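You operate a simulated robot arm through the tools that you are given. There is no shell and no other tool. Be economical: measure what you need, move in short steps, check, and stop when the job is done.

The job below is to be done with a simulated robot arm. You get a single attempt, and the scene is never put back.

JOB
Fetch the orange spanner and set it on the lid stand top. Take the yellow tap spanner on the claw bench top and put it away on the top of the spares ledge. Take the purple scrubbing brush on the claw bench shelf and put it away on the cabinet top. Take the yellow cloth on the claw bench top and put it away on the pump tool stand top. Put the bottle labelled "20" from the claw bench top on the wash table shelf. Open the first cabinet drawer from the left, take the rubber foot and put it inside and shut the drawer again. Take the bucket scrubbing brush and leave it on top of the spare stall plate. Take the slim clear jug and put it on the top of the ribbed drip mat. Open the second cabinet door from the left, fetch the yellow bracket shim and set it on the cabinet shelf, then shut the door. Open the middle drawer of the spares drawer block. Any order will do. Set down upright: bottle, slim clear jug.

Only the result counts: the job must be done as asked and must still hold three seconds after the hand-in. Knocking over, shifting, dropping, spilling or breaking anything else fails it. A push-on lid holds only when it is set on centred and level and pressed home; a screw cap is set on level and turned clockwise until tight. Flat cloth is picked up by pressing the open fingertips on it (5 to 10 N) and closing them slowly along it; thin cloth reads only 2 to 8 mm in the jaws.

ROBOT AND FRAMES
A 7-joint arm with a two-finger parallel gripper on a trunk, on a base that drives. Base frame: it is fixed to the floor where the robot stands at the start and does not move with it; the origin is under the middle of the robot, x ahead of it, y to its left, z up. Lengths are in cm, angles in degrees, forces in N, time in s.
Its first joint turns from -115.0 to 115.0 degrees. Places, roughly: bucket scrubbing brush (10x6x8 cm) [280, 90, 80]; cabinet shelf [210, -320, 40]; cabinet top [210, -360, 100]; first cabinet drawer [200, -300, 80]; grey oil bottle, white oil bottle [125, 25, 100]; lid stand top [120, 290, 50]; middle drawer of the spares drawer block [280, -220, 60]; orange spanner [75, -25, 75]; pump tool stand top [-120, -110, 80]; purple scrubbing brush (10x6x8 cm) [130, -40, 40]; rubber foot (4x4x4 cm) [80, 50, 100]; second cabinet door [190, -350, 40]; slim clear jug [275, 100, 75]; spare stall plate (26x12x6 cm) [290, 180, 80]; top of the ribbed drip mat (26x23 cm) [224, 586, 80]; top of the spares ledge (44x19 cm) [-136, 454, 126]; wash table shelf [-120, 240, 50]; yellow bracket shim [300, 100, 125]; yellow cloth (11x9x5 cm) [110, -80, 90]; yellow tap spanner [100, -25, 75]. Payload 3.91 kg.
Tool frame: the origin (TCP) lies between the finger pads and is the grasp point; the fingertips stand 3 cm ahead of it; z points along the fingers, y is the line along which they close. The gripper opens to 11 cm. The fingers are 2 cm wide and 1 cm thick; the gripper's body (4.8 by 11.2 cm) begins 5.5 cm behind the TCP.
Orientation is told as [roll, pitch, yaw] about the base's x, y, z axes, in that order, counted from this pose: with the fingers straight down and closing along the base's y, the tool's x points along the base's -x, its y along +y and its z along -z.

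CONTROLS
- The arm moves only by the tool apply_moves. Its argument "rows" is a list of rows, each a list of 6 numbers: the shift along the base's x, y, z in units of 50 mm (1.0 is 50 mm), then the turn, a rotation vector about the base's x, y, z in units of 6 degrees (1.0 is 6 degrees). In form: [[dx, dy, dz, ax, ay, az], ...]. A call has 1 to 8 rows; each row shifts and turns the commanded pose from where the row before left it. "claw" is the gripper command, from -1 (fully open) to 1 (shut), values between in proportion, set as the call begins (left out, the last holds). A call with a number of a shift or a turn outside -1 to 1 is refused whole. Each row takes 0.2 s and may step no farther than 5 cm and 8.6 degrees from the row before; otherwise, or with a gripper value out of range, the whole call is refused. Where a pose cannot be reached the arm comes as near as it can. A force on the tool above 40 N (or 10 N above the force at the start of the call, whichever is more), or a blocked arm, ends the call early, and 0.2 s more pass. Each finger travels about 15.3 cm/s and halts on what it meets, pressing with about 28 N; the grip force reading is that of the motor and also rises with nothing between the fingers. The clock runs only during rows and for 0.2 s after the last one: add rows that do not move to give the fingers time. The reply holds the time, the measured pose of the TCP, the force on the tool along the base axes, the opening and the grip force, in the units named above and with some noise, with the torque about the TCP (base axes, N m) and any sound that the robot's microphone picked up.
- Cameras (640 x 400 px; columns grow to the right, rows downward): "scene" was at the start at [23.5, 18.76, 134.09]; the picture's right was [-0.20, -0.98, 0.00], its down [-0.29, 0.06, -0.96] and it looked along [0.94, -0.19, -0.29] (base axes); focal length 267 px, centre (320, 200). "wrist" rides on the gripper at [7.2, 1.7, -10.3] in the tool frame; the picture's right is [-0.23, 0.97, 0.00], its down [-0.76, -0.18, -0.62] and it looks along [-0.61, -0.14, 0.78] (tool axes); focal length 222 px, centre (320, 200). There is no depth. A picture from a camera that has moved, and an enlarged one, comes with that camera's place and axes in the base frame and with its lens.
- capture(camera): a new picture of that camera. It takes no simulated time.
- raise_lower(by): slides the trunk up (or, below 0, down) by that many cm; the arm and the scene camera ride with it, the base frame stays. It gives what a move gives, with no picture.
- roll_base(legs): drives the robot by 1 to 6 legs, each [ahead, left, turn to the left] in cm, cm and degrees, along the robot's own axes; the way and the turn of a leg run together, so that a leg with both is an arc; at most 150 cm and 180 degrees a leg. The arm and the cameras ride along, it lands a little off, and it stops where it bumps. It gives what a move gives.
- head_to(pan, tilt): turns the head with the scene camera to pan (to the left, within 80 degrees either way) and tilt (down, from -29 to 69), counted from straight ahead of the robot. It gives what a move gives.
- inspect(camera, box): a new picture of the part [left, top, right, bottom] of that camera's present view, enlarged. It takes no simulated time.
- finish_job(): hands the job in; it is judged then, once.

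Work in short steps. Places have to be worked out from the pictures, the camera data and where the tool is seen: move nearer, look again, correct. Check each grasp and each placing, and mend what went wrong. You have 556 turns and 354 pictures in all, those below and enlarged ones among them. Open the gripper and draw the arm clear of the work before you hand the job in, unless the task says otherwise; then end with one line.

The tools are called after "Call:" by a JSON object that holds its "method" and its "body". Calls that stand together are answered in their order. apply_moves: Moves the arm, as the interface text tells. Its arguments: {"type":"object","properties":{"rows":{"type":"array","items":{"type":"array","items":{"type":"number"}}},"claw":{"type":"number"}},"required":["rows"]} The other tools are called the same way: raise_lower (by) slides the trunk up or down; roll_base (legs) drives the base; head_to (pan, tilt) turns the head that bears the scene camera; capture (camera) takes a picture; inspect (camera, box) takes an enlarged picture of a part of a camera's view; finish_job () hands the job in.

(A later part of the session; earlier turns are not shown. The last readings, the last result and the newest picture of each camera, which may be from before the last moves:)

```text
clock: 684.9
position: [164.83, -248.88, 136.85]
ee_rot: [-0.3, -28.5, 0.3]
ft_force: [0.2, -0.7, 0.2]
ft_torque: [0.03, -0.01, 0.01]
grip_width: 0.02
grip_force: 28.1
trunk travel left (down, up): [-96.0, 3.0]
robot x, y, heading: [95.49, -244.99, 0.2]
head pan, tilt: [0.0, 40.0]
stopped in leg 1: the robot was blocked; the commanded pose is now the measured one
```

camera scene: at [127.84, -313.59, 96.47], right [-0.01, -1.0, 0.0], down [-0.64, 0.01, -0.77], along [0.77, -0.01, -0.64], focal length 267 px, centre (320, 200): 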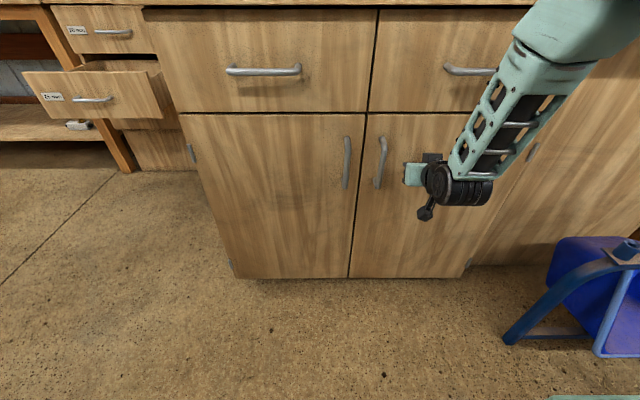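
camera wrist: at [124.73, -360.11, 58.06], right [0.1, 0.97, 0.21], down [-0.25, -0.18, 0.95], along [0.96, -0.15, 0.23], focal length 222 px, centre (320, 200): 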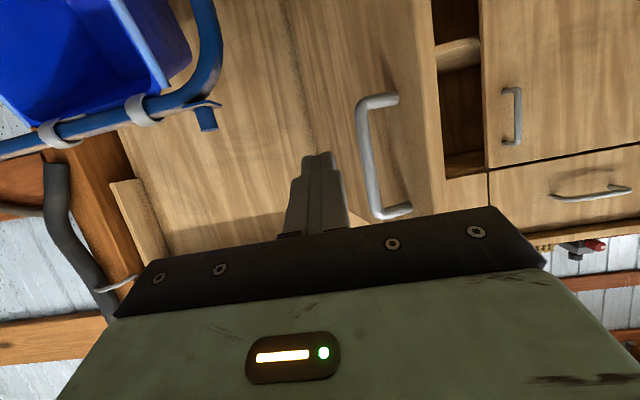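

Call:
{"method": "roll_base", "body": {"legs": [[0, -6, 0], [50, 0, 0], [0, 0, 90], [20, 0, 0], [0, -55, 0], [145, 0, 0]]}}

Call:
{"method": "roll_base", "body": {"legs": [[0, 0, 90]]}}

Call:
{"method": "head_to", "body": {"pan": 0, "tilt": 35}}

Call:
{"method": "capture", "body": {"camera": "scene"}}

```text
clock: 703.0
position: [201.76, -18.01, 136.81]
ee_rot: [-0.3, -28.5, 91.1]
ft_force: [-0.1, -0.4, -0.7]
ft_torque: [0.0, -0.03, 0.02]
grip_width: 0.01
grip_force: 28.2
trunk travel left (down, up): [-96.0, 3.0]
robot x, y, heading: [199.06, -87.18, 90.7]
head pan, tilt: [0.0, 40.0]
```

```text
clock: 707.2
position: [129.73, -85.97, 136.95]
ee_rot: [-0.3, -28.5, -177.9]
ft_force: [-0.5, -0.6, 0.6]
ft_torque: [0.0, -0.05, 0.01]
grip_width: 0.0
grip_force: 27.7
trunk travel left (down, up): [-96.0, 3.0]
robot x, y, heading: [198.69, -87.39, -178.1]
head pan, tilt: [0.0, 40.0]
```

```text
clock: 707.9
position: [129.79, -86.05, 136.91]
ee_rot: [-0.3, -28.6, -178.0]
ft_force: [-0.5, 0.5, 0.7]
ft_torque: [-0.01, -0.03, 0.0]
grip_width: 0.03
grip_force: 27.9
trunk travel left (down, up): [-96.0, 3.0]
robot x, y, heading: [199.29, -87.5, -178.2]
head pan, tilt: [0.0, 35.0]
```

```text
108 pictures are left
camera scene: at [176.92, -108.57, 162.21], right [-0.03, 1.0, 0.0], down [0.57, 0.02, -0.82], along [-0.82, -0.03, -0.57], focal length 267 px, centre (320, 200)
```

scene: 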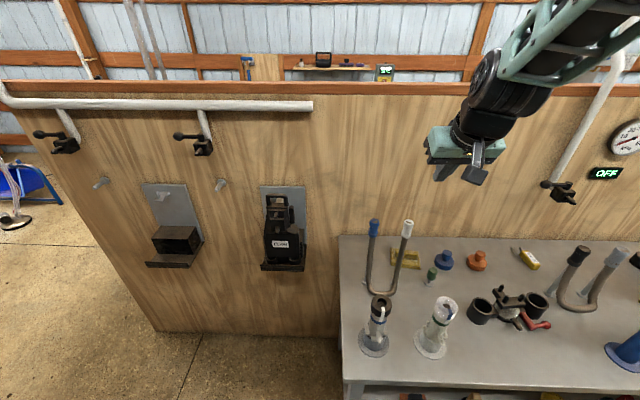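

Call:
{"method": "inspect", "body": {"camera": "scene", "box": [330, 200, 490, 300]}}

Call:
{"method": "capture", "body": {"camera": "wrist"}}

```text
4.00 times, centred on (410, 250) of scene
camera zoom: at [176.92, -108.57, 162.21], right [-0.03, 1.0, 0.0], down [0.57, 0.02, -0.82], along [-0.82, -0.03, -0.57], focal length 1068 px, centre (-40, 0)
```

zoom: 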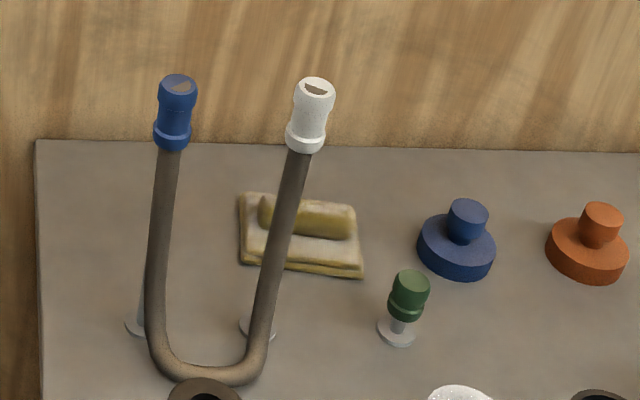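

```text
106 pictures are left
camera wrist: at [141.15, -87.29, 142.53], right [-0.17, -0.98, 0.1], down [-0.38, 0.16, 0.91], along [-0.91, 0.11, -0.4], focal length 222 px, centre (320, 200)
```

wrist: 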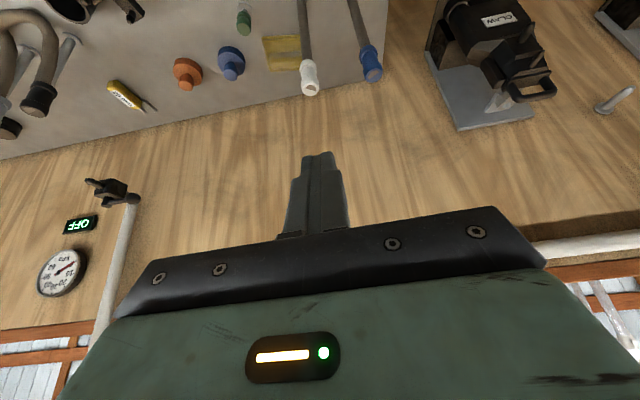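

The cloth (≈(104,-78)) lies between a white hose end (y≈-84.5) and a green plug (y≈-71). I'll roll the tool 90° (narrow side across y) and pinch the cloth's rolled ridge. Reposition first.

Call:
{"method": "apply_moves", "body": {"rows": [[0.3, 0, 0, 0.479, 0, 0.878], [0.3, 0, 0, 0.479, 0, 0.878], [0.3, 0, 0, 0.479, 0, 0.878], [0, 0, 0, 0.479, 0, 0.878], [0, 0, 0, 0.479, 0, 0.878], [0, 0, 0, 0.479, 0, 0.878], [0, 0, 0, 0.479, 0, 0.878], [0, 0, 0, 0.479, 0, 0.878]]}}

Call:
{"method": "apply_moves", "body": {"rows": [[0, 0, 0, 0.479, 0, 0.878], [0, 0, 0, 0.479, 0, 0.878], [0, 0, 0, 0.479, 0, 0.878], [0, 0, 0, 0.479, 0, 0.878], [0, 0, 0, 0.479, 0, 0.878], [0, 0, 0, 0.479, 0, 0.878], [0, 0, 0, 0.479, 0, 0.878]], "claw": -0.2}}

Call:
{"method": "roll_base", "body": {"legs": [[7, -8, -1.8]]}}

Call:
{"method": "capture", "body": {"camera": "wrist"}}

Call:
{"method": "capture", "body": {"camera": "scene"}}

```text
clock: 709.7
position: [134.29, -85.96, 136.94]
ee_rot: [-21.9, -17.9, -126.5]
ft_force: [0.9, -0.3, -0.4]
ft_torque: [-0.02, -0.02, 0.0]
grip_width: 0.0
grip_force: 27.3
trunk travel left (down, up): [-96.0, 3.0]
robot x, y, heading: [199.13, -87.55, -178.2]
head pan, tilt: [0.0, 35.0]
```

```text
clock: 711.3
position: [134.24, -85.94, 136.89]
ee_rot: [-27.9, 0.9, -88.3]
ft_force: [-0.2, 0.3, 0.0]
ft_torque: [-0.02, -0.01, 0.01]
grip_width: 6.6
grip_force: 0.0
trunk travel left (down, up): [-96.0, 3.0]
robot x, y, heading: [199.18, -87.65, -177.9]
head pan, tilt: [0.0, 35.0]
```

```text
clock: 712.5
position: [127.3, -75.81, 137.09]
ee_rot: [-27.8, 0.8, -90.3]
ft_force: [-0.6, -1.4, 0.1]
ft_torque: [0.01, 0.03, 0.01]
grip_width: 6.59
grip_force: 0.1
trunk travel left (down, up): [-96.0, 3.0]
robot x, y, heading: [192.32, -79.55, 180.1]
head pan, tilt: [0.0, 35.0]
```

```text
105 pictures are left
camera wrist: at [133.78, -68.77, 145.4], right [0.86, -0.22, -0.46], down [0.13, -0.77, 0.62], along [-0.49, -0.59, -0.63], focal length 222 px, centre (320, 200)
```

wrist: 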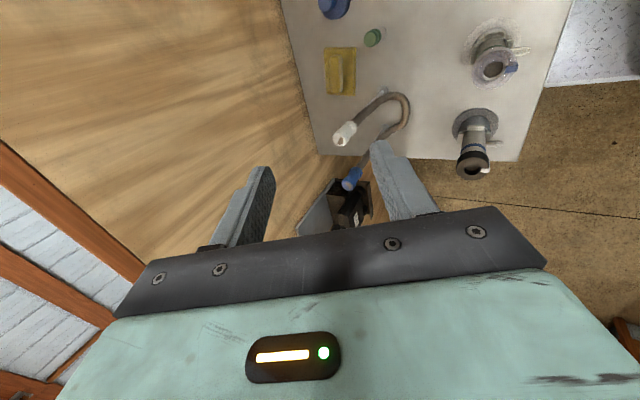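

```text
104 pictures are left
camera scene: at [169.22, -99.89, 162.21], right [0.0, 1.0, 0.0], down [0.57, 0.0, -0.82], along [-0.82, 0.0, -0.57], focal length 267 px, centre (320, 200)
```

scene: 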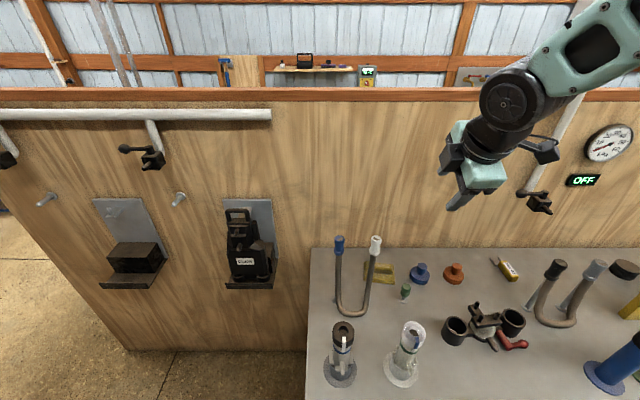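

Reduce the tilt to ~16°, align to y=-79 and lower.

Call:
{"method": "apply_moves", "body": {"rows": [[-0.2, -0.3, 0, 0, -1, 0], [-0.2, -0.3, 0, 0, -1, 0], [-0.2, 0, 0, 0, 0, 0]], "claw": -0.1}}

Call:
{"method": "raise_lower", "body": {"by": -30}}

Call:
{"method": "capture", "body": {"camera": "wrist"}}

Call:
{"method": "capture", "body": {"camera": "scene"}}

```text
clock: 713.3
position: [124.33, -78.87, 136.94]
ee_rot: [-15.8, 1.0, -90.0]
ft_force: [-0.8, 0.0, 0.5]
ft_torque: [0.01, 0.0, -0.01]
grip_width: 6.03
grip_force: 0.1
trunk travel left (down, up): [-96.0, 3.0]
robot x, y, heading: [191.88, -79.08, 180.0]
head pan, tilt: [0.0, 35.0]
```

```text
clock: 716.3
position: [124.25, -78.75, 106.88]
ee_rot: [-15.9, 1.1, -90.1]
ft_force: [0.6, -0.1, 0.6]
ft_torque: [0.0, -0.03, -0.03]
grip_width: 6.05
grip_force: 0.1
trunk travel left (down, up): [-66.0, 33.0]
robot x, y, heading: [192.04, -79.47, 179.9]
head pan, tilt: [0.0, 35.0]
```

```text
103 pictures are left
camera wrist: at [128.8, -71.71, 116.49], right [0.94, -0.22, -0.27], down [0.0, -0.77, 0.63], along [-0.35, -0.59, -0.72], focal length 222 px, centre (320, 200)
```

wrist: 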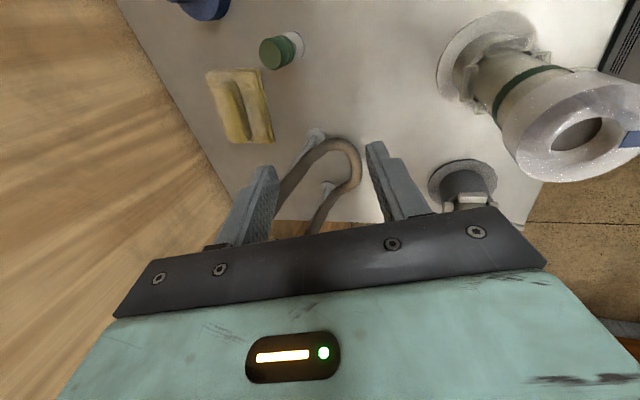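

```text
102 pictures are left
camera scene: at [169.19, -99.85, 132.21], right [0.0, 1.0, 0.0], down [0.57, 0.0, -0.82], along [-0.82, 0.0, -0.57], focal length 267 px, centre (320, 200)
```

scene: 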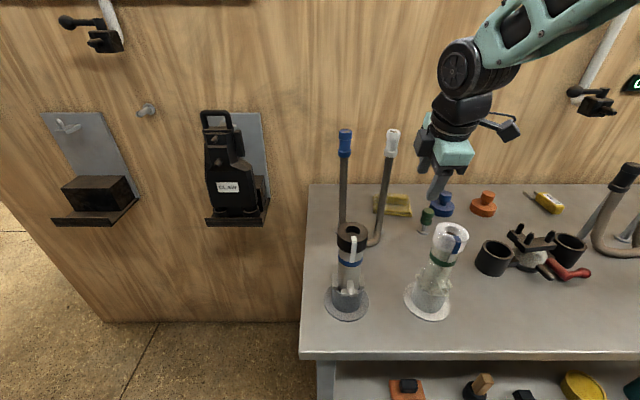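

Roll ridge ≈(102.6,-78), spanning y≈-82…-73; hose top at (117,-85,111). I'll pinch at y≈-75.5. Shift over and forward.

Call:
{"method": "roll_base", "body": {"legs": [[2.5, 0, 0]]}}

Call:
{"method": "apply_moves", "body": {"rows": [[-0.3, 0.6, 0, 0, 0, 0], [-0.7, 0, 0, 0, 0, 0], [-0.7, 0, 0, 0, 0, 0], [-0.7, 0, 0, 0, 0, 0], [-0.7, 0, 0, 0, 0, 0]]}}

Call:
{"method": "capture", "body": {"camera": "wrist"}}

Call:
{"method": "capture", "body": {"camera": "scene"}}

```text
clock: 717.1
position: [121.81, -78.69, 106.96]
ee_rot: [-15.9, 0.9, -90.2]
ft_force: [-0.2, -0.8, 0.0]
ft_torque: [-0.02, -0.01, -0.01]
grip_width: 6.06
grip_force: 0.0
trunk travel left (down, up): [-66.0, 33.0]
robot x, y, heading: [189.25, -79.71, 179.9]
head pan, tilt: [0.0, 35.0]
```

```text
clock: 718.3
position: [106.33, -75.86, 106.77]
ee_rot: [-15.9, 1.0, -90.1]
ft_force: [0.5, -0.7, 0.6]
ft_torque: [0.03, 0.02, -0.02]
grip_width: 6.07
grip_force: 0.0
trunk travel left (down, up): [-66.0, 33.0]
robot x, y, heading: [189.48, -79.64, 180.0]
head pan, tilt: [0.0, 35.0]
```

```text
101 pictures are left
camera wrist: at [110.88, -68.78, 116.38], right [0.94, -0.23, -0.27], down [0.0, -0.77, 0.64], along [-0.35, -0.59, -0.72], focal length 222 px, centre (320, 200)
```

wrist: 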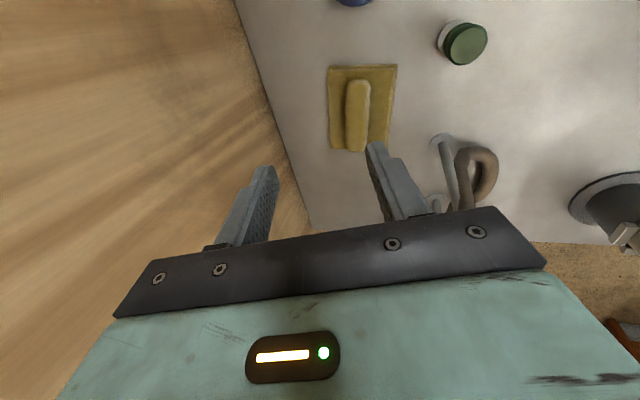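

```text
100 pictures are left
camera scene: at [166.76, -99.85, 132.22], right [0.0, 1.0, 0.0], down [0.57, 0.0, -0.82], along [-0.82, 0.0, -0.57], focal length 267 px, centre (320, 200)
```

scene: 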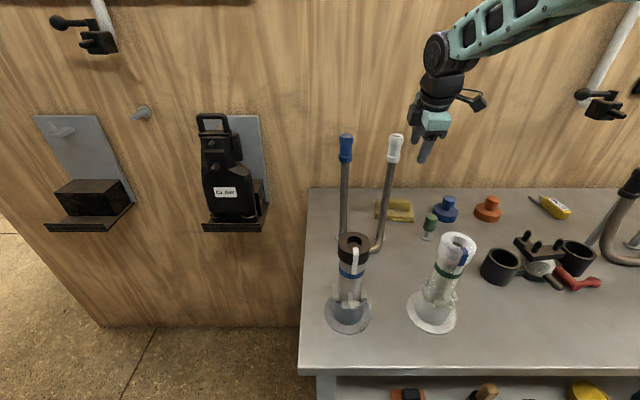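

Directly above now: the roll is centred at x≈105, y −84…−74.6. Lower 14 and adjust.

Call:
{"method": "apply_moves", "body": {"rows": [[-0.1, -0.25, 0, 0, 0, 0]]}}

Call:
{"method": "raise_lower", "body": {"by": -14}}

Call:
{"method": "capture", "body": {"camera": "wrist"}}

Call:
{"method": "inspect", "body": {"camera": "scene", "box": [340, 60, 540, 260]}}

```text
clock: 718.7
position: [105.75, -77.02, 106.76]
ee_rot: [-15.9, 1.0, -90.2]
ft_force: [0.3, -0.2, -0.1]
ft_torque: [-0.03, -0.02, 0.02]
grip_width: 6.03
grip_force: 0.1
trunk travel left (down, up): [-66.0, 33.0]
robot x, y, heading: [189.73, -79.64, 180.1]
head pan, tilt: [0.0, 35.0]
```

```text
clock: 720.4
position: [105.92, -77.03, 92.79]
ee_rot: [-15.9, 1.1, -90.1]
ft_force: [-0.7, -0.9, 0.0]
ft_torque: [0.01, -0.01, -0.04]
grip_width: 6.05
grip_force: 0.0
trunk travel left (down, up): [-52.0, 47.0]
robot x, y, heading: [189.6, -79.72, 179.5]
head pan, tilt: [0.0, 35.0]
```

```text
99 pictures are left
camera wrist: at [110.38, -70.03, 102.43], right [0.94, -0.22, -0.27], down [0.0, -0.77, 0.63], along [-0.35, -0.59, -0.72], focal length 222 px, centre (320, 200)
```

wrist: 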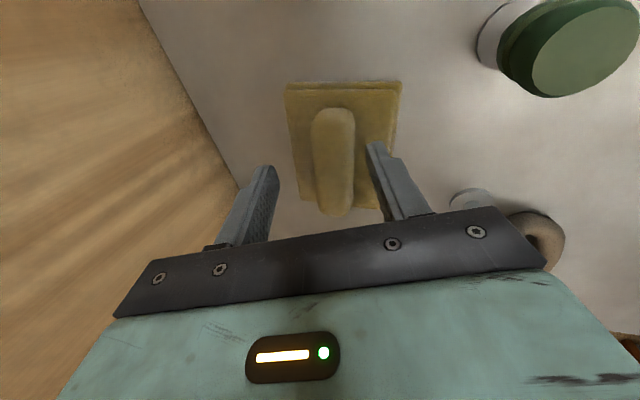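

```text
2.00 times, centred on (440, 160) of scene
camera zoom: at [166.71, -99.85, 118.21], right [0.0, 1.0, 0.0], down [0.57, 0.0, -0.82], along [-0.82, 0.0, -0.57], focal length 534 px, centre (80, 280)
```

zoom: 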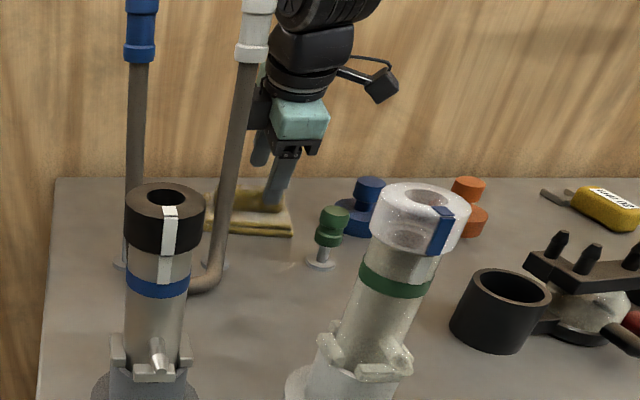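

Roll centred between the fingers. Lower to the cloth with force checks.

Call:
{"method": "apply_moves", "body": {"rows": [[-0.04, 0, -0.5, 0, 0, 0], [0, 0, -0.3, 0, 0, 0]]}}

Call:
{"method": "apply_moves", "body": {"rows": [[0, 0, -0.15, 0, 0, 0]]}}

Call:
{"method": "capture", "body": {"camera": "wrist"}}

```text
clock: 720.9
position: [105.65, -77.05, 90.6]
ee_rot: [-16.8, 0.9, -90.1]
ft_force: [6.3, 0.1, 21.9]
ft_torque: [-0.04, -0.89, 0.02]
grip_width: 6.01
grip_force: 0.1
trunk travel left (down, up): [-52.0, 47.0]
robot x, y, heading: [189.86, -79.31, 179.8]
head pan, tilt: [0.0, 35.0]
stopped in row 2: the force on the tool passed its limit (the readings are from after the stop); the commanded pose is now the measured one
```

```text
clock: 721.3
position: [105.4, -77.02, 90.61]
ee_rot: [-17.2, 1.0, -90.2]
ft_force: [8.8, 1.0, 21.4]
ft_torque: [-0.01, -0.98, 0.02]
grip_width: 6.11
grip_force: 0.7
trunk travel left (down, up): [-52.0, 47.0]
robot x, y, heading: [189.69, -79.49, 179.9]
head pan, tilt: [0.0, 35.0]
stopped in row 1: the force on the tool passed its limit (the readings are from after the stop); the commanded pose is now the measured one
```

```text
97 pictures are left
camera wrist: at [110.26, -70.02, 100.16], right [0.93, -0.23, -0.29], down [0.01, -0.77, 0.64], along [-0.37, -0.59, -0.71], focal length 222 px, centre (320, 200)
```

wrist: 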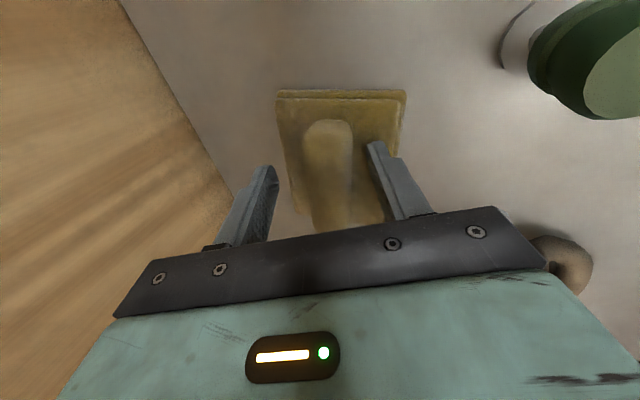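

The near fingertip presses the pad (z≈86.8). Ease slightly and close slowly around the roll.

Call:
{"method": "apply_moves", "body": {"rows": [[0, 0, 0.03, 0, 0, 0], [0, 0, 0, 0, 0, 0]], "claw": 0.25}}

Call:
{"method": "apply_moves", "body": {"rows": [[0, 0, 0, 0, 0, 0], [0, 0, 0, 0, 0, 0]], "claw": 0.6}}

Call:
{"method": "apply_moves", "body": {"rows": [[0, 0, 0, 0, 0, 0], [0, 0, 0, 0, 0, 0]], "claw": 1}}

Call:
{"method": "capture", "body": {"camera": "wrist"}}

```text
clock: 721.9
position: [105.41, -77.09, 90.53]
ee_rot: [-16.9, 0.9, -90.2]
ft_force: [-0.7, -0.4, 3.7]
ft_torque: [-0.06, -0.15, 0.01]
grip_width: 4.31
grip_force: 2.0
trunk travel left (down, up): [-52.0, 47.0]
robot x, y, heading: [189.18, -79.33, 179.9]
head pan, tilt: [0.0, 35.0]
```

```text
clock: 722.5
position: [105.4, -77.13, 90.43]
ee_rot: [-16.9, 0.9, -90.3]
ft_force: [0.5, -1.6, 5.5]
ft_torque: [-0.15, -0.18, -0.19]
grip_width: 3.48
grip_force: 28.0
trunk travel left (down, up): [-52.0, 47.0]
robot x, y, heading: [189.23, -79.51, 179.9]
head pan, tilt: [0.0, 35.0]
```

```text
clock: 723.1
position: [105.53, -77.09, 90.58]
ee_rot: [-16.9, 0.9, -90.2]
ft_force: [0.0, -1.7, 5.1]
ft_torque: [-0.18, -0.27, -0.23]
grip_width: 3.45
grip_force: 27.9
trunk travel left (down, up): [-52.0, 47.0]
robot x, y, heading: [189.52, -79.61, 180.0]
head pan, tilt: [0.0, 35.0]
```

```text
96 pictures are left
camera wrist: at [110.15, -70.04, 100.04], right [0.93, -0.23, -0.29], down [0.01, -0.77, 0.64], along [-0.37, -0.59, -0.72], focal length 222 px, centre (320, 200)
```

wrist: 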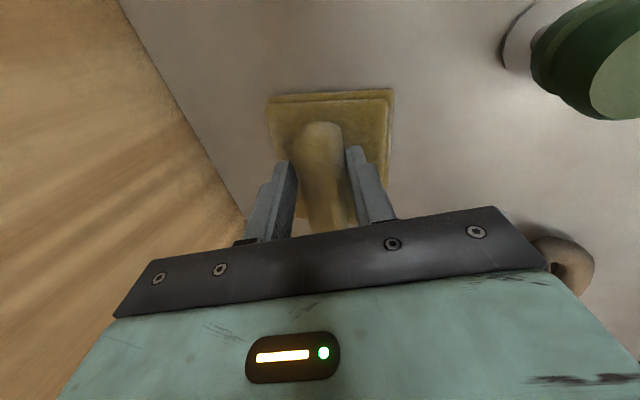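

Roll gripped (3.45 cm). Lift 6 cm and check.

Call:
{"method": "raise_lower", "body": {"by": 6}}

Call:
{"method": "capture", "body": {"camera": "wrist"}}

Call:
{"method": "inspect", "body": {"camera": "scene", "box": [340, 60, 540, 260]}}

```text
clock: 724.1
position: [105.43, -76.96, 96.53]
ee_rot: [-17.1, 0.9, -90.2]
ft_force: [1.0, -0.2, 0.6]
ft_torque: [0.02, -0.02, -0.04]
grip_width: 2.8
grip_force: 28.0
trunk travel left (down, up): [-58.0, 41.0]
robot x, y, heading: [189.25, -79.01, 180.1]
head pan, tilt: [0.0, 35.0]
```

```text
95 pictures are left
camera wrist: at [110.14, -70.01, 106.0], right [0.93, -0.23, -0.29], down [0.01, -0.77, 0.64], along [-0.37, -0.59, -0.72], focal length 222 px, centre (320, 200)
```

wrist: 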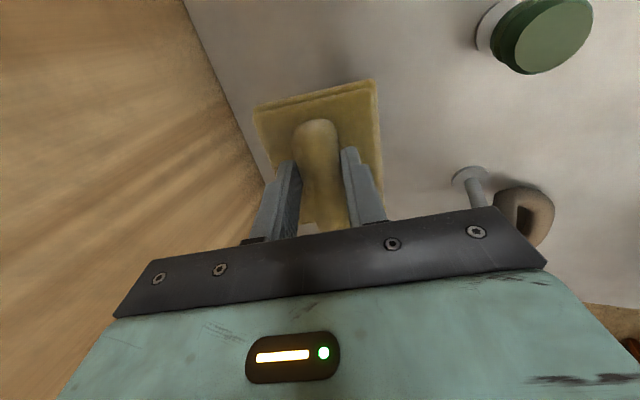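

```text
2.00 times, centred on (440, 160) of scene
camera zoom: at [166.74, -99.84, 124.21], right [0.0, 1.0, 0.0], down [0.57, 0.0, -0.82], along [-0.82, 0.0, -0.57], focal length 534 px, centre (80, 280)
```

zoom: 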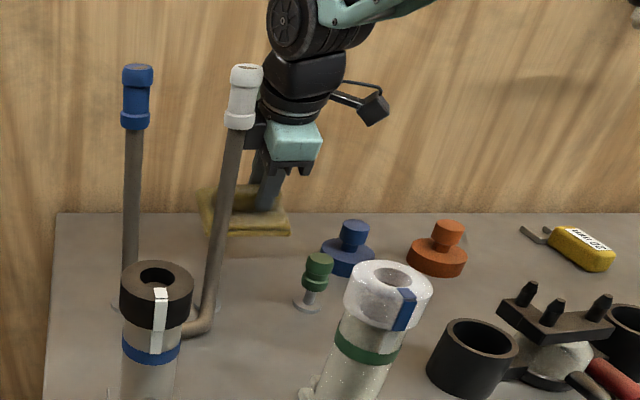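

Cloth is lifted. Raise straight up clear of the hoses, then back away.

Call:
{"method": "raise_lower", "body": {"by": 38}}

Call:
{"method": "roll_base", "body": {"legs": [[-15, 0, 0]]}}

Call:
{"method": "apply_moves", "body": {"rows": [[0.7, 0, 0, 0, -1, 0], [0.7, 0, 0, 0, -1, 0], [0.7, 0, 0, 0, -0.8, 0]]}}

Call:
{"method": "capture", "body": {"camera": "wrist"}}

```text
clock: 727.8
position: [105.42, -77.04, 134.49]
ee_rot: [-17.1, 0.9, -90.2]
ft_force: [0.1, 0.4, -0.6]
ft_torque: [0.02, -0.01, 0.02]
grip_width: 2.71
grip_force: 27.6
trunk travel left (down, up): [-96.0, 3.0]
robot x, y, heading: [189.78, -79.65, 179.6]
head pan, tilt: [0.0, 35.0]
```

```text
clock: 729.1
position: [120.39, -76.84, 134.49]
ee_rot: [-16.9, 0.8, -90.4]
ft_force: [-0.9, 0.2, -1.3]
ft_torque: [0.01, -0.05, 0.0]
grip_width: 2.72
grip_force: 27.5
trunk travel left (down, up): [-96.0, 3.0]
robot x, y, heading: [205.06, -79.28, 179.6]
head pan, tilt: [0.0, 35.0]
```

```text
clock: 729.9
position: [130.93, -77.07, 134.57]
ee_rot: [-0.1, 1.0, -90.0]
ft_force: [0.0, 0.3, -1.0]
ft_torque: [0.04, 0.0, 0.01]
grip_width: 2.7
grip_force: 28.1
trunk travel left (down, up): [-96.0, 3.0]
robot x, y, heading: [205.17, -79.43, 179.7]
head pan, tilt: [0.0, 35.0]
```

```text
93 pictures are left
camera wrist: at [132.75, -70.0, 145.05], right [0.97, -0.23, -0.01], down [-0.18, -0.77, 0.61], along [-0.14, -0.59, -0.79], focal length 222 px, centre (320, 200)
```

wrist: 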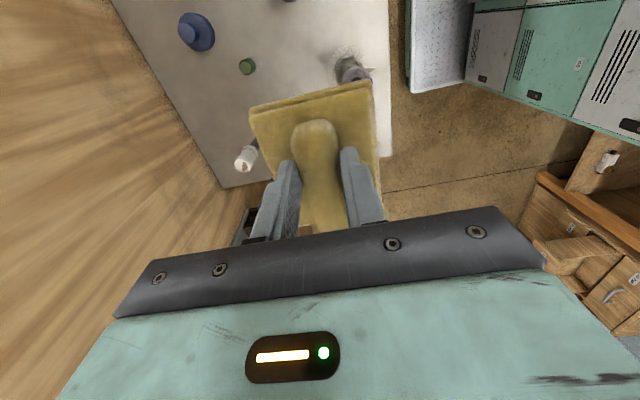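

Cloth is secure. I'll take the known northern route back through the gap to the pump side.

Call:
{"method": "roll_base", "body": {"legs": [[0, -140, 0], [0, -108, 0], [150, 0, 0], [60, 0, 0]]}}

```text
clock: 751.9
position: [-73.7, 172.31, 134.63]
ee_rot: [-0.3, 1.0, -90.0]
ft_force: [0.1, -0.4, -0.8]
ft_torque: [0.01, 0.03, 0.0]
grip_width: 2.71
grip_force: 27.9
trunk travel left (down, up): [-96.0, 3.0]
robot x, y, heading: [-0.08, 169.85, 180.0]
head pan, tilt: [0.0, 35.0]
```

Through the gap. Turn to face −y and drive down the aisle.

Call:
{"method": "roll_base", "body": {"legs": [[10, 0, 0], [0, 0, 90], [0, -22, 0], [150, 0, 0], [110, 0, 0]]}}

Call:
{"method": "head_to", "body": {"pan": -50, "tilt": 30}}

Call:
{"method": "capture", "body": {"camera": "scene"}}

```text
clock: 770.5
position: [-48.37, -165.3, 134.55]
ee_rot: [-0.2, 1.0, -3.0]
ft_force: [0.2, -0.1, -0.2]
ft_torque: [0.02, 0.04, -0.01]
grip_width: 2.75
grip_force: 27.7
trunk travel left (down, up): [-96.0, 3.0]
robot x, y, heading: [-42.07, -91.9, -93.2]
head pan, tilt: [0.0, 35.0]
```

```text
clock: 771.7
position: [-48.51, -165.29, 134.7]
ee_rot: [-0.2, 1.1, -3.0]
ft_force: [0.1, -0.4, -0.4]
ft_torque: [0.04, 0.03, 0.0]
grip_width: 2.72
grip_force: 27.8
trunk travel left (down, up): [-96.0, 3.0]
robot x, y, heading: [-41.89, -92.06, -93.0]
head pan, tilt: [-50.0, 30.0]
```

```text
92 pictures are left
camera scene: at [-29.59, -112.39, 162.99], right [-0.6, 0.8, 0.0], down [0.4, 0.3, -0.87], along [-0.69, -0.52, -0.5], focal length 267 px, centre (320, 200)
```

scene: 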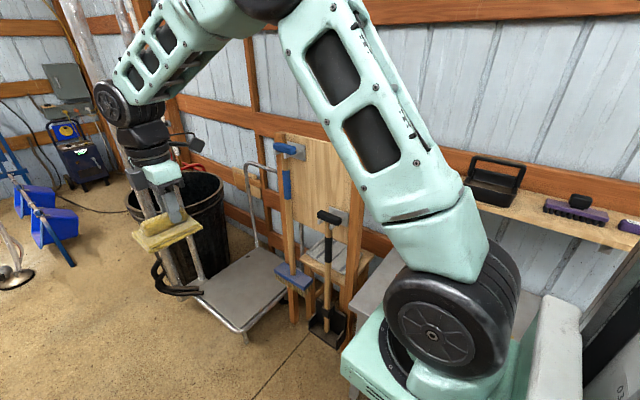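

Turn right to face the pump tool stand.

Call:
{"method": "roll_base", "body": {"legs": [[0, 0, -87]]}}

Call:
{"method": "head_to", "body": {"pan": 0, "tilt": 40}}

Call:
{"method": "capture", "body": {"camera": "scene"}}

```text
clock: 775.8
position: [-115.88, -88.87, 134.68]
ee_rot: [-0.1, 1.0, -90.3]
ft_force: [0.1, 0.6, -1.5]
ft_torque: [0.02, -0.02, -0.01]
grip_width: 2.71
grip_force: 28.0
trunk travel left (down, up): [-96.0, 3.0]
robot x, y, heading: [-42.35, -91.67, 179.3]
head pan, tilt: [-50.0, 30.0]
```

```text
clock: 777.0
position: [-116.01, -88.89, 134.57]
ee_rot: [-0.2, 1.0, -90.3]
ft_force: [-0.7, 0.0, -0.8]
ft_torque: [0.0, -0.02, -0.02]
grip_width: 2.7
grip_force: 28.5
trunk travel left (down, up): [-96.0, 3.0]
robot x, y, heading: [-42.42, -92.08, 179.7]
head pan, tilt: [0.0, 40.0]
```

```text
91 pictures are left
camera scene: at [-64.92, -111.95, 161.45], right [0.01, 1.0, 0.0], down [0.64, -0.01, -0.77], along [-0.77, 0.01, -0.64], focal length 267 px, centre (320, 200)
```

scene: 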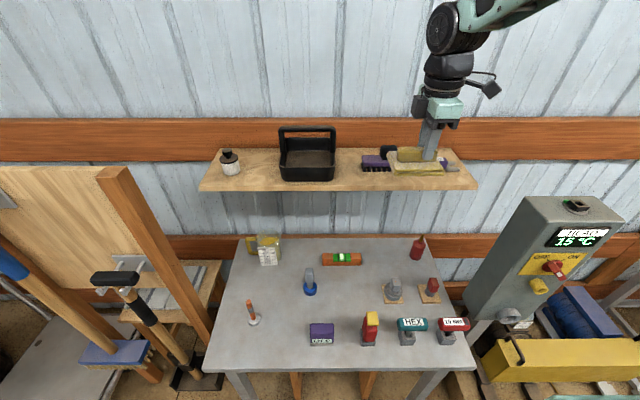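

Call:
{"method": "capture", "body": {"camera": "wrist"}}

Call:
{"method": "roll_base", "body": {"legs": [[-12, 6, 0]]}}

Call:
{"method": "capture", "body": {"camera": "scene"}}

```text
90 pictures are left
camera wrist: at [-114.11, -81.9, 145.05], right [0.97, -0.23, -0.01], down [-0.18, -0.77, 0.61], along [-0.15, -0.59, -0.79], focal length 222 px, centre (320, 200)
```

wrist: 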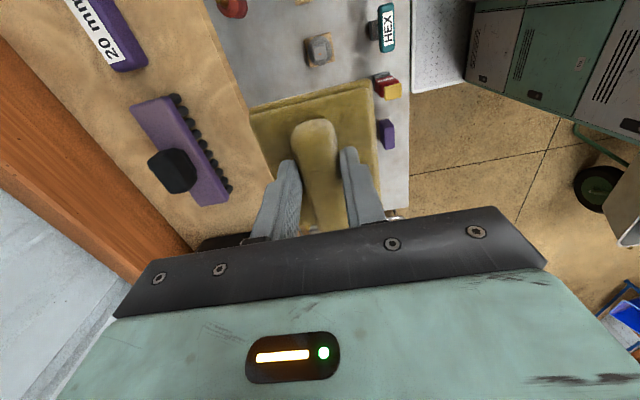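

```text
clock: 778.3
position: [-104.09, -95.1, 134.47]
ee_rot: [-0.2, 0.9, -90.5]
ft_force: [-0.6, -0.4, -1.4]
ft_torque: [-0.01, -0.02, 0.05]
grip_width: 2.68
grip_force: 28.6
trunk travel left (down, up): [-96.0, 3.0]
robot x, y, heading: [-30.03, -98.08, 179.4]
head pan, tilt: [0.0, 40.0]
```

```text
89 pictures are left
camera scene: at [-53.02, -118.1, 161.45], right [0.01, 1.0, 0.0], down [0.64, -0.01, -0.77], along [-0.77, 0.01, -0.64], focal length 267 px, centre (320, 200)
```

scene: 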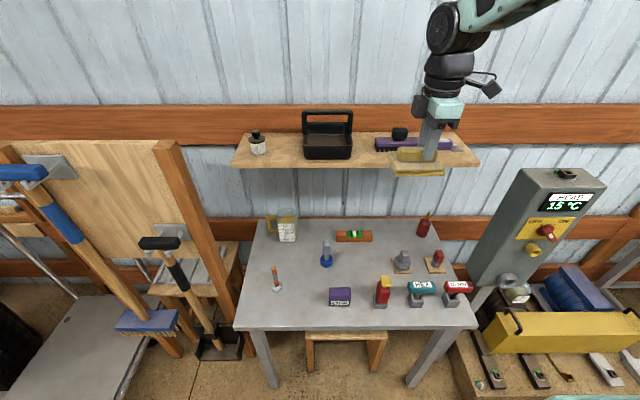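

Shelf front is at x≈-128 (z≈113), table z≈77, free spot ≈(-112,-101). Position and lower.

Call:
{"method": "roll_base", "body": {"legs": [[8, 6, 0.5]]}}

Call:
{"method": "raise_lower", "body": {"by": -36}}

Call:
{"method": "capture", "body": {"camera": "scene"}}

Call:
{"method": "capture", "body": {"camera": "wrist"}}

```text
clock: 779.5
position: [-111.72, -101.62, 134.59]
ee_rot: [-0.2, 1.0, -89.9]
ft_force: [-1.1, 0.1, -0.3]
ft_torque: [-0.01, -0.01, 0.0]
grip_width: 2.72
grip_force: 28.4
trunk travel left (down, up): [-96.0, 3.0]
robot x, y, heading: [-37.87, -104.28, -180.2]
head pan, tilt: [0.0, 40.0]
```

```text
clock: 783.0
position: [-111.91, -101.67, 98.62]
ee_rot: [-0.2, 1.0, -89.8]
ft_force: [0.1, 0.7, 0.0]
ft_torque: [-0.02, -0.01, 0.0]
grip_width: 2.71
grip_force: 28.2
trunk travel left (down, up): [-60.0, 39.0]
robot x, y, heading: [-37.81, -103.55, -180.1]
head pan, tilt: [0.0, 40.0]
```

```text
88 pictures are left
camera scene: at [-60.62, -124.23, 125.45], right [0.0, 1.0, 0.0], down [0.64, 0.0, -0.77], along [-0.77, 0.0, -0.64], focal length 267 px, centre (320, 200)
```

scene: 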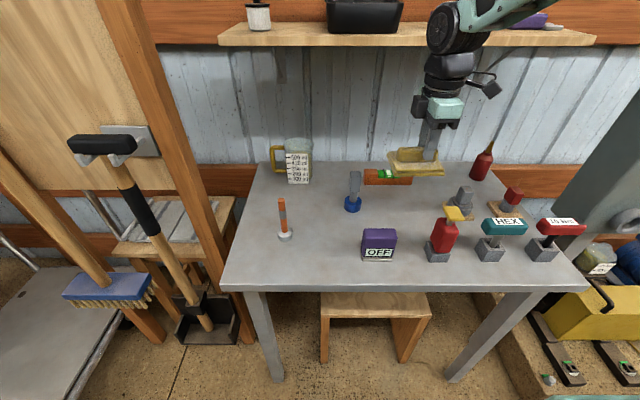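

```text
87 pictures are left
camera wrist: at [-110.06, -94.6, 109.05], right [0.97, -0.22, -0.01], down [-0.17, -0.77, 0.61], along [-0.14, -0.59, -0.79], focal length 222 px, centre (320, 200)
```

wrist: 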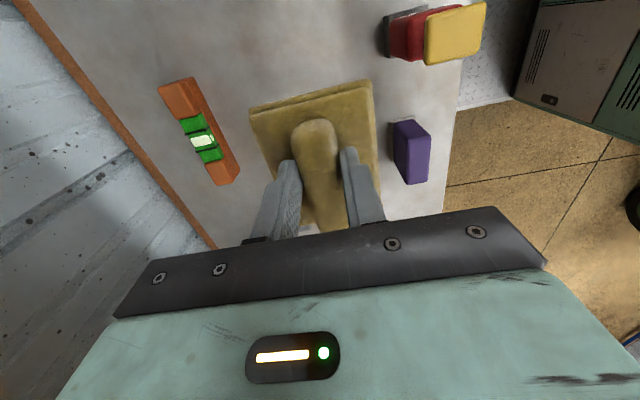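

The footprint is clear. Lower gently to contact.

Call:
{"method": "apply_moves", "body": {"rows": [[0, 0, -0.8, 0, 0, 0], [0, 0, -0.5, 0, 0, 0]]}}

Call:
{"method": "apply_moves", "body": {"rows": [[0, 0, -0.25, 0, 0, 0], [0, 0, -0.25, 0, 0, 0]]}}

Call:
{"method": "capture", "body": {"camera": "scene"}}

```text
clock: 783.6
position: [-111.73, -101.52, 92.1]
ee_rot: [-0.1, 0.9, -89.8]
ft_force: [-0.3, -0.1, -1.7]
ft_torque: [0.02, 0.05, 0.01]
grip_width: 2.74
grip_force: 27.9
trunk travel left (down, up): [-60.0, 39.0]
robot x, y, heading: [-38.09, -103.73, -180.2]
head pan, tilt: [0.0, 40.0]
```

```text
clock: 784.2
position: [-111.75, -101.64, 89.49]
ee_rot: [-0.2, 1.0, -89.8]
ft_force: [-0.4, 0.3, -0.3]
ft_torque: [-0.04, 0.0, -0.02]
grip_width: 2.71
grip_force: 28.1
trunk travel left (down, up): [-60.0, 39.0]
robot x, y, heading: [-38.45, -104.01, -179.9]
head pan, tilt: [0.0, 40.0]
```

```text
86 pictures are left
camera scene: at [-60.61, -124.23, 125.46], right [0.0, 1.0, 0.0], down [0.64, 0.0, -0.77], along [-0.77, 0.0, -0.64], focal length 267 px, centre (320, 200)
```

scene: 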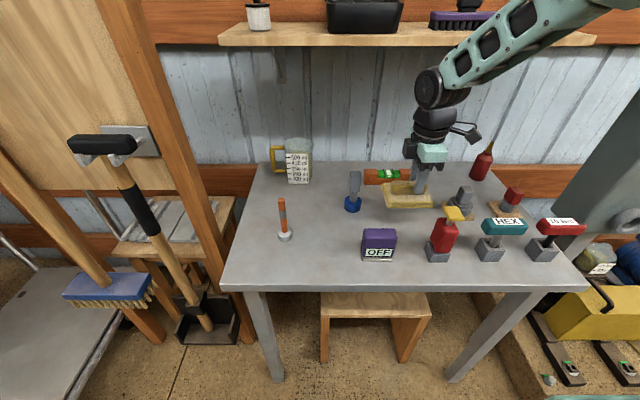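

Call:
{"method": "apply_moves", "body": {"rows": [[0, 0, -0.2, 0, 0, 0], [0, 0, -0.2, 0, 0, 0]]}}

Call:
{"method": "apply_moves", "body": {"rows": [[0, 0, -0.15, 0, 0, 0], [0, 0, -0.15, 0, 0, 0]]}}

Call:
{"method": "inspect", "body": {"camera": "scene", "box": [320, 120, 520, 270]}}

```text
clock: 784.8
position: [-111.8, -101.66, 87.57]
ee_rot: [-0.1, 1.0, -89.7]
ft_force: [-0.3, 0.5, -0.5]
ft_torque: [-0.01, 0.0, -0.01]
grip_width: 2.71
grip_force: 28.0
trunk travel left (down, up): [-60.0, 39.0]
robot x, y, heading: [-38.29, -103.64, -179.9]
head pan, tilt: [0.0, 40.0]
```

```text
clock: 785.4
position: [-111.85, -101.71, 86.03]
ee_rot: [-0.2, 1.1, -89.8]
ft_force: [0.0, -0.1, -1.2]
ft_torque: [-0.01, -0.01, 0.03]
grip_width: 2.72
grip_force: 28.1
trunk travel left (down, up): [-60.0, 39.0]
robot x, y, heading: [-37.86, -103.87, -179.9]
head pan, tilt: [0.0, 40.0]
```

```text
2.67 times, centred on (420, 195) of scene
camera zoom: at [-60.61, -124.23, 125.45], right [0.0, 1.0, 0.0], down [0.64, 0.0, -0.77], along [-0.77, 0.0, -0.64], focal length 712 px, centre (53, 213)
```

zoom: 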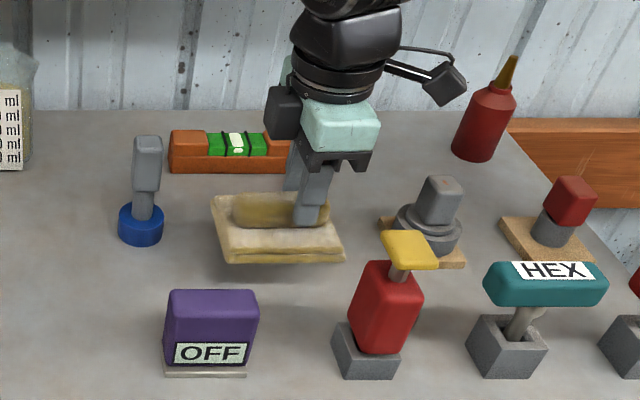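

Call:
{"method": "apply_moves", "body": {"rows": [[0, 0, -0.15, 0, 0, 0], [0, 0, -0.15, 0, 0, 0]]}}

Call:
{"method": "apply_moves", "body": {"rows": [[0, 0, -0.12, 0, 0, 0], [0, 0, -0.12, 0, 0, 0]]}}

```text
clock: 786.0
position: [-111.92, -101.65, 84.62]
ee_rot: [-0.2, 1.0, -89.8]
ft_force: [0.1, 0.2, -0.7]
ft_torque: [-0.01, 0.01, 0.0]
grip_width: 2.73
grip_force: 27.8
trunk travel left (down, up): [-60.0, 39.0]
robot x, y, heading: [-38.14, -103.94, -180.1]
head pan, tilt: [0.0, 40.0]
```

```text
clock: 786.6
position: [-111.84, -101.58, 83.48]
ee_rot: [-0.2, 1.0, -89.8]
ft_force: [0.6, -0.5, -1.3]
ft_torque: [0.02, 0.03, -0.01]
grip_width: 2.73
grip_force: 28.0
trunk travel left (down, up): [-60.0, 39.0]
robot x, y, heading: [-37.94, -103.76, -180.0]
head pan, tilt: [0.0, 40.0]
```

Call:
{"method": "apply_moves", "body": {"rows": [[0, 0, -0.12, 0, 0, 0], [0, 0, -0.12, 0, 0, 0]]}}

Call:
{"method": "apply_moves", "body": {"rows": [[0, 0, -0.12, 0, 0, 0], [0, 0, -0.12, 0, 0, 0]]}}

Call:
{"method": "inspect", "body": {"camera": "scene", "box": [320, 120, 520, 270]}}

```text
clock: 787.2
position: [-111.81, -101.61, 82.22]
ee_rot: [-0.2, 1.0, -89.8]
ft_force: [0.7, 0.3, -0.7]
ft_torque: [0.0, -0.02, 0.01]
grip_width: 2.7
grip_force: 28.0
trunk travel left (down, up): [-60.0, 39.0]
robot x, y, heading: [-38.02, -103.93, -179.8]
head pan, tilt: [0.0, 40.0]
```

```text
clock: 787.8
position: [-111.88, -101.55, 81.19]
ee_rot: [-0.3, 1.0, -89.8]
ft_force: [0.7, 1.1, -1.0]
ft_torque: [0.0, 0.0, -0.02]
grip_width: 2.7
grip_force: 27.5
trunk travel left (down, up): [-60.0, 39.0]
robot x, y, heading: [-37.9, -103.68, -180.1]
head pan, tilt: [0.0, 40.0]
```

```text
2.67 times, centred on (420, 195) of scene
camera zoom: at [-60.61, -124.23, 125.45], right [0.0, 1.0, 0.0], down [0.64, 0.0, -0.77], along [-0.77, 0.0, -0.64], focal length 712 px, centre (53, 213)
```

zoom: 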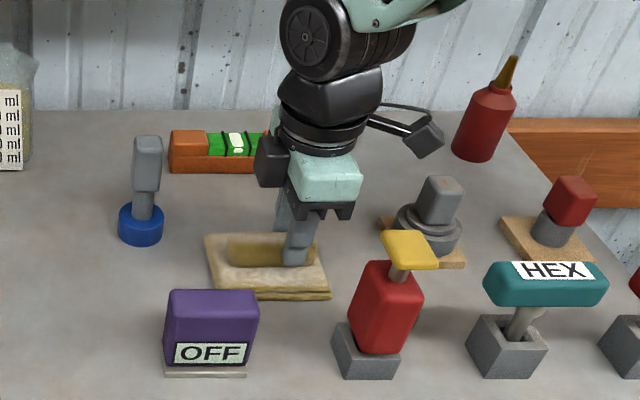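

Call:
{"method": "capture", "body": {"camera": "wrist"}}

```text
83 pictures are left
camera wrist: at [-110.04, -94.57, 91.51], right [0.97, -0.22, -0.01], down [-0.17, -0.77, 0.61], along [-0.14, -0.59, -0.79], focal length 222 px, centre (320, 200)
```

wrist: 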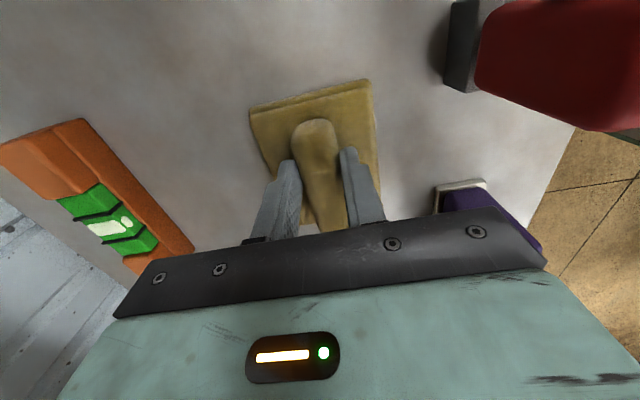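

Clearances are fine; keep lowering.

Call:
{"method": "apply_moves", "body": {"rows": [[0, 0, -0.12, 0, 0, 0], [0, 0, -0.12, 0, 0, 0]]}}

Call:
{"method": "apply_moves", "body": {"rows": [[0, 0, -0.12, 0, 0, 0], [0, 0, -0.12, 0, 0, 0]]}}

Call:
{"method": "apply_moves", "body": {"rows": [[0, 0, -0.12, 0, 0, 0], [0, 0, -0.12, 0, 0, 0]]}}

```text
clock: 788.2
position: [-111.97, -101.63, 80.94]
ee_rot: [-0.6, 1.0, -89.8]
ft_force: [5.2, 2.0, 22.2]
ft_torque: [0.06, -0.43, 0.06]
grip_width: 2.7
grip_force: 27.6
trunk travel left (down, up): [-60.0, 39.0]
robot x, y, heading: [-38.01, -103.66, -179.9]
head pan, tilt: [0.0, 40.0]
stopped in row 2: the force on the tool passed its limit (the readings are from after the stop); the commanded pose is now the measured one
```

```text
clock: 788.6
position: [-112.16, -101.6, 80.77]
ee_rot: [-0.8, 1.0, -89.7]
ft_force: [7.7, 2.1, 22.4]
ft_torque: [0.0, -0.46, 0.13]
grip_width: 2.7
grip_force: 27.9
trunk travel left (down, up): [-60.0, 39.0]
robot x, y, heading: [-38.07, -103.48, -179.9]
head pan, tilt: [0.0, 40.0]
stopped in row 1: the force on the tool passed its limit (the readings are from after the stop); the commanded pose is now the measured one
```

```text
clock: 788.9
position: [-112.01, -101.59, 80.79]
ee_rot: [-0.9, 1.0, -89.7]
ft_force: [8.4, 1.4, 20.9]
ft_torque: [-0.02, -0.53, 0.12]
grip_width: 2.72
grip_force: 28.2
trunk travel left (down, up): [-60.0, 39.0]
robot x, y, heading: [-37.96, -104.06, -179.9]
head pan, tilt: [0.0, 40.0]
stopped in row 1: the force on the tool passed its limit (the readings are from after the stop); the commanded pose is now the measured one
```

Contact. Release and lift.

Call:
{"method": "apply_moves", "body": {"rows": [[0, 0, 0.04, 0, 0, 0], [0, 0, 0, 0, 0, 0]], "claw": 0.1}}

Call:
{"method": "raise_lower", "body": {"by": 25}}

Call:
{"method": "capture", "body": {"camera": "scene"}}

```text
clock: 789.5
position: [-112.17, -101.63, 80.8]
ee_rot: [-0.9, 1.0, -89.9]
ft_force: [0.5, -0.5, 0.2]
ft_torque: [0.0, 0.0, 0.02]
grip_width: 4.95
grip_force: 0.0
trunk travel left (down, up): [-60.0, 39.0]
robot x, y, heading: [-38.15, -103.93, -180.0]
head pan, tilt: [0.0, 40.0]
```

```text
clock: 792.1
position: [-112.15, -101.64, 105.8]
ee_rot: [-0.9, 0.9, -89.8]
ft_force: [-0.5, 0.4, 0.1]
ft_torque: [0.01, -0.01, -0.02]
grip_width: 4.95
grip_force: 0.1
trunk travel left (down, up): [-85.0, 14.0]
robot x, y, heading: [-37.78, -103.93, -179.8]
head pan, tilt: [0.0, 40.0]
```

```text
82 pictures are left
camera scene: at [-60.59, -124.22, 150.45], right [0.0, 1.0, 0.0], down [0.64, 0.0, -0.77], along [-0.77, 0.0, -0.64], focal length 267 px, centre (320, 200)
```

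scene: 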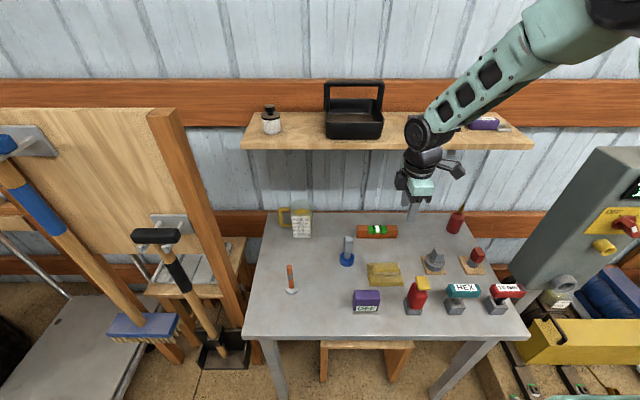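

The cloth is on the pump tool stand. Now for the yellow spanner: raise, back off, turn, and drive back via the gap.

Call:
{"method": "raise_lower", "body": {"by": 14}}

Call:
{"method": "apply_moves", "body": {"rows": [[0.6, 0, 0.8, 0, 0, 0], [0.6, 0, 0.8, 0, 0, 0], [0, 0, 0.8, 0, 0, 0]]}}

Call:
{"method": "roll_base", "body": {"legs": [[-6, 0, 0], [0, 0, 90], [-150, 0, 0], [-128, 0, 0], [0, 0, 90]]}}

```text
clock: 793.8
position: [-112.08, -101.73, 119.72]
ee_rot: [-0.7, 1.0, -89.9]
ft_force: [0.1, 0.1, 0.9]
ft_torque: [0.01, 0.0, -0.01]
grip_width: 4.98
grip_force: 0.1
trunk travel left (down, up): [-99.0, 0.0]
robot x, y, heading: [-37.69, -103.69, -180.0]
head pan, tilt: [0.0, 40.0]
```

```text
clock: 794.6
position: [-106.1, -101.84, 131.96]
ee_rot: [-0.7, 1.0, -89.8]
ft_force: [-1.2, 0.7, 0.3]
ft_torque: [0.0, -0.01, -0.01]
grip_width: 4.94
grip_force: 0.1
trunk travel left (down, up): [-99.0, 0.0]
robot x, y, heading: [-38.25, -103.88, -179.9]
head pan, tilt: [0.0, 40.0]
```

```text
clock: 816.5
position: [26.57, 178.4, 131.8]
ee_rot: [-0.8, 0.9, 92.7]
ft_force: [-0.8, 0.4, 0.8]
ft_torque: [0.01, 0.0, -0.01]
grip_width: 4.94
grip_force: 0.0
trunk travel left (down, up): [-99.0, 0.0]
robot x, y, heading: [-41.53, 177.31, 2.5]
head pan, tilt: [0.0, 40.0]
```

Call:
{"method": "roll_base", "body": {"legs": [[0, -4, -2.5], [150, 0, 0], [94, 0, 0], [0, 0, -90], [150, 0, 0]]}}

Call:
{"method": "head_to", "body": {"pan": -60, "tilt": 35}}

Call:
{"method": "capture", "body": {"camera": "scene"}}

```text
clock: 839.9
position: [212.78, -43.02, 131.77]
ee_rot: [-0.8, 1.0, 3.7]
ft_force: [-0.1, 0.2, -0.1]
ft_torque: [-0.02, -0.02, -0.02]
grip_width: 4.94
grip_force: 0.0
trunk travel left (down, up): [-99.0, 0.0]
robot x, y, heading: [210.9, 24.81, -86.5]
head pan, tilt: [0.0, 40.0]
```

```text
clock: 841.2
position: [212.92, -43.02, 131.74]
ee_rot: [-0.8, 1.0, 3.7]
ft_force: [-0.3, 0.5, 0.2]
ft_torque: [0.0, 0.01, 0.01]
grip_width: 4.91
grip_force: 0.0
trunk travel left (down, up): [-99.0, 0.0]
robot x, y, heading: [210.73, 24.76, -86.7]
head pan, tilt: [-60.0, 35.0]
```

```text
81 pictures are left
camera scene: at [224.94, 7.36, 165.21], right [-0.55, 0.83, 0.0], down [0.48, 0.32, -0.82], along [-0.68, -0.45, -0.57], focal length 267 px, centre (320, 200)
```

scene: 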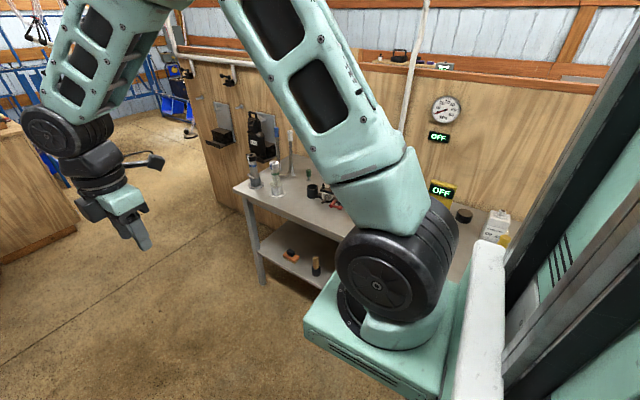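

Position alongside the bench: y≈-31, x≈180 with the robot's right side toward the bench.

Call:
{"method": "roll_base", "body": {"legs": [[0, 0, -3.5], [56, 0, 0], [0, -26, 0]]}}

Call:
{"method": "head_to", "body": {"pan": -75, "tilt": 45}}

Call:
{"method": "capture", "body": {"camera": "scene"}}

```text
clock: 846.4
position: [182.74, -100.07, 131.85]
ee_rot: [-0.8, 1.1, 0.2]
ft_force: [0.6, 0.2, -0.4]
ft_torque: [-0.03, -0.02, -0.01]
grip_width: 4.96
grip_force: 0.1
trunk travel left (down, up): [-99.0, 0.0]
robot x, y, heading: [184.68, -31.71, -90.0]
head pan, tilt: [-60.0, 35.0]
```

```text
clock: 847.1
position: [182.83, -100.03, 131.79]
ee_rot: [-0.8, 1.0, 0.3]
ft_force: [0.2, 0.5, 0.0]
ft_torque: [-0.02, 0.01, 0.01]
grip_width: 4.94
grip_force: 0.0
trunk travel left (down, up): [-99.0, 0.0]
robot x, y, heading: [184.38, -32.4, -89.6]
head pan, tilt: [-75.0, 45.0]
```

```text
80 pictures are left
camera scene: at [197.5, -48.05, 163.73], right [-0.26, 0.97, 0.0], down [0.68, 0.18, -0.71], along [-0.68, -0.18, -0.71], focal length 267 px, centre (320, 200)
```

scene: 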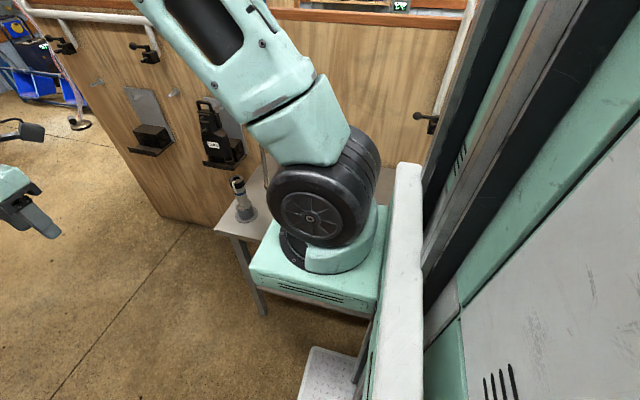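

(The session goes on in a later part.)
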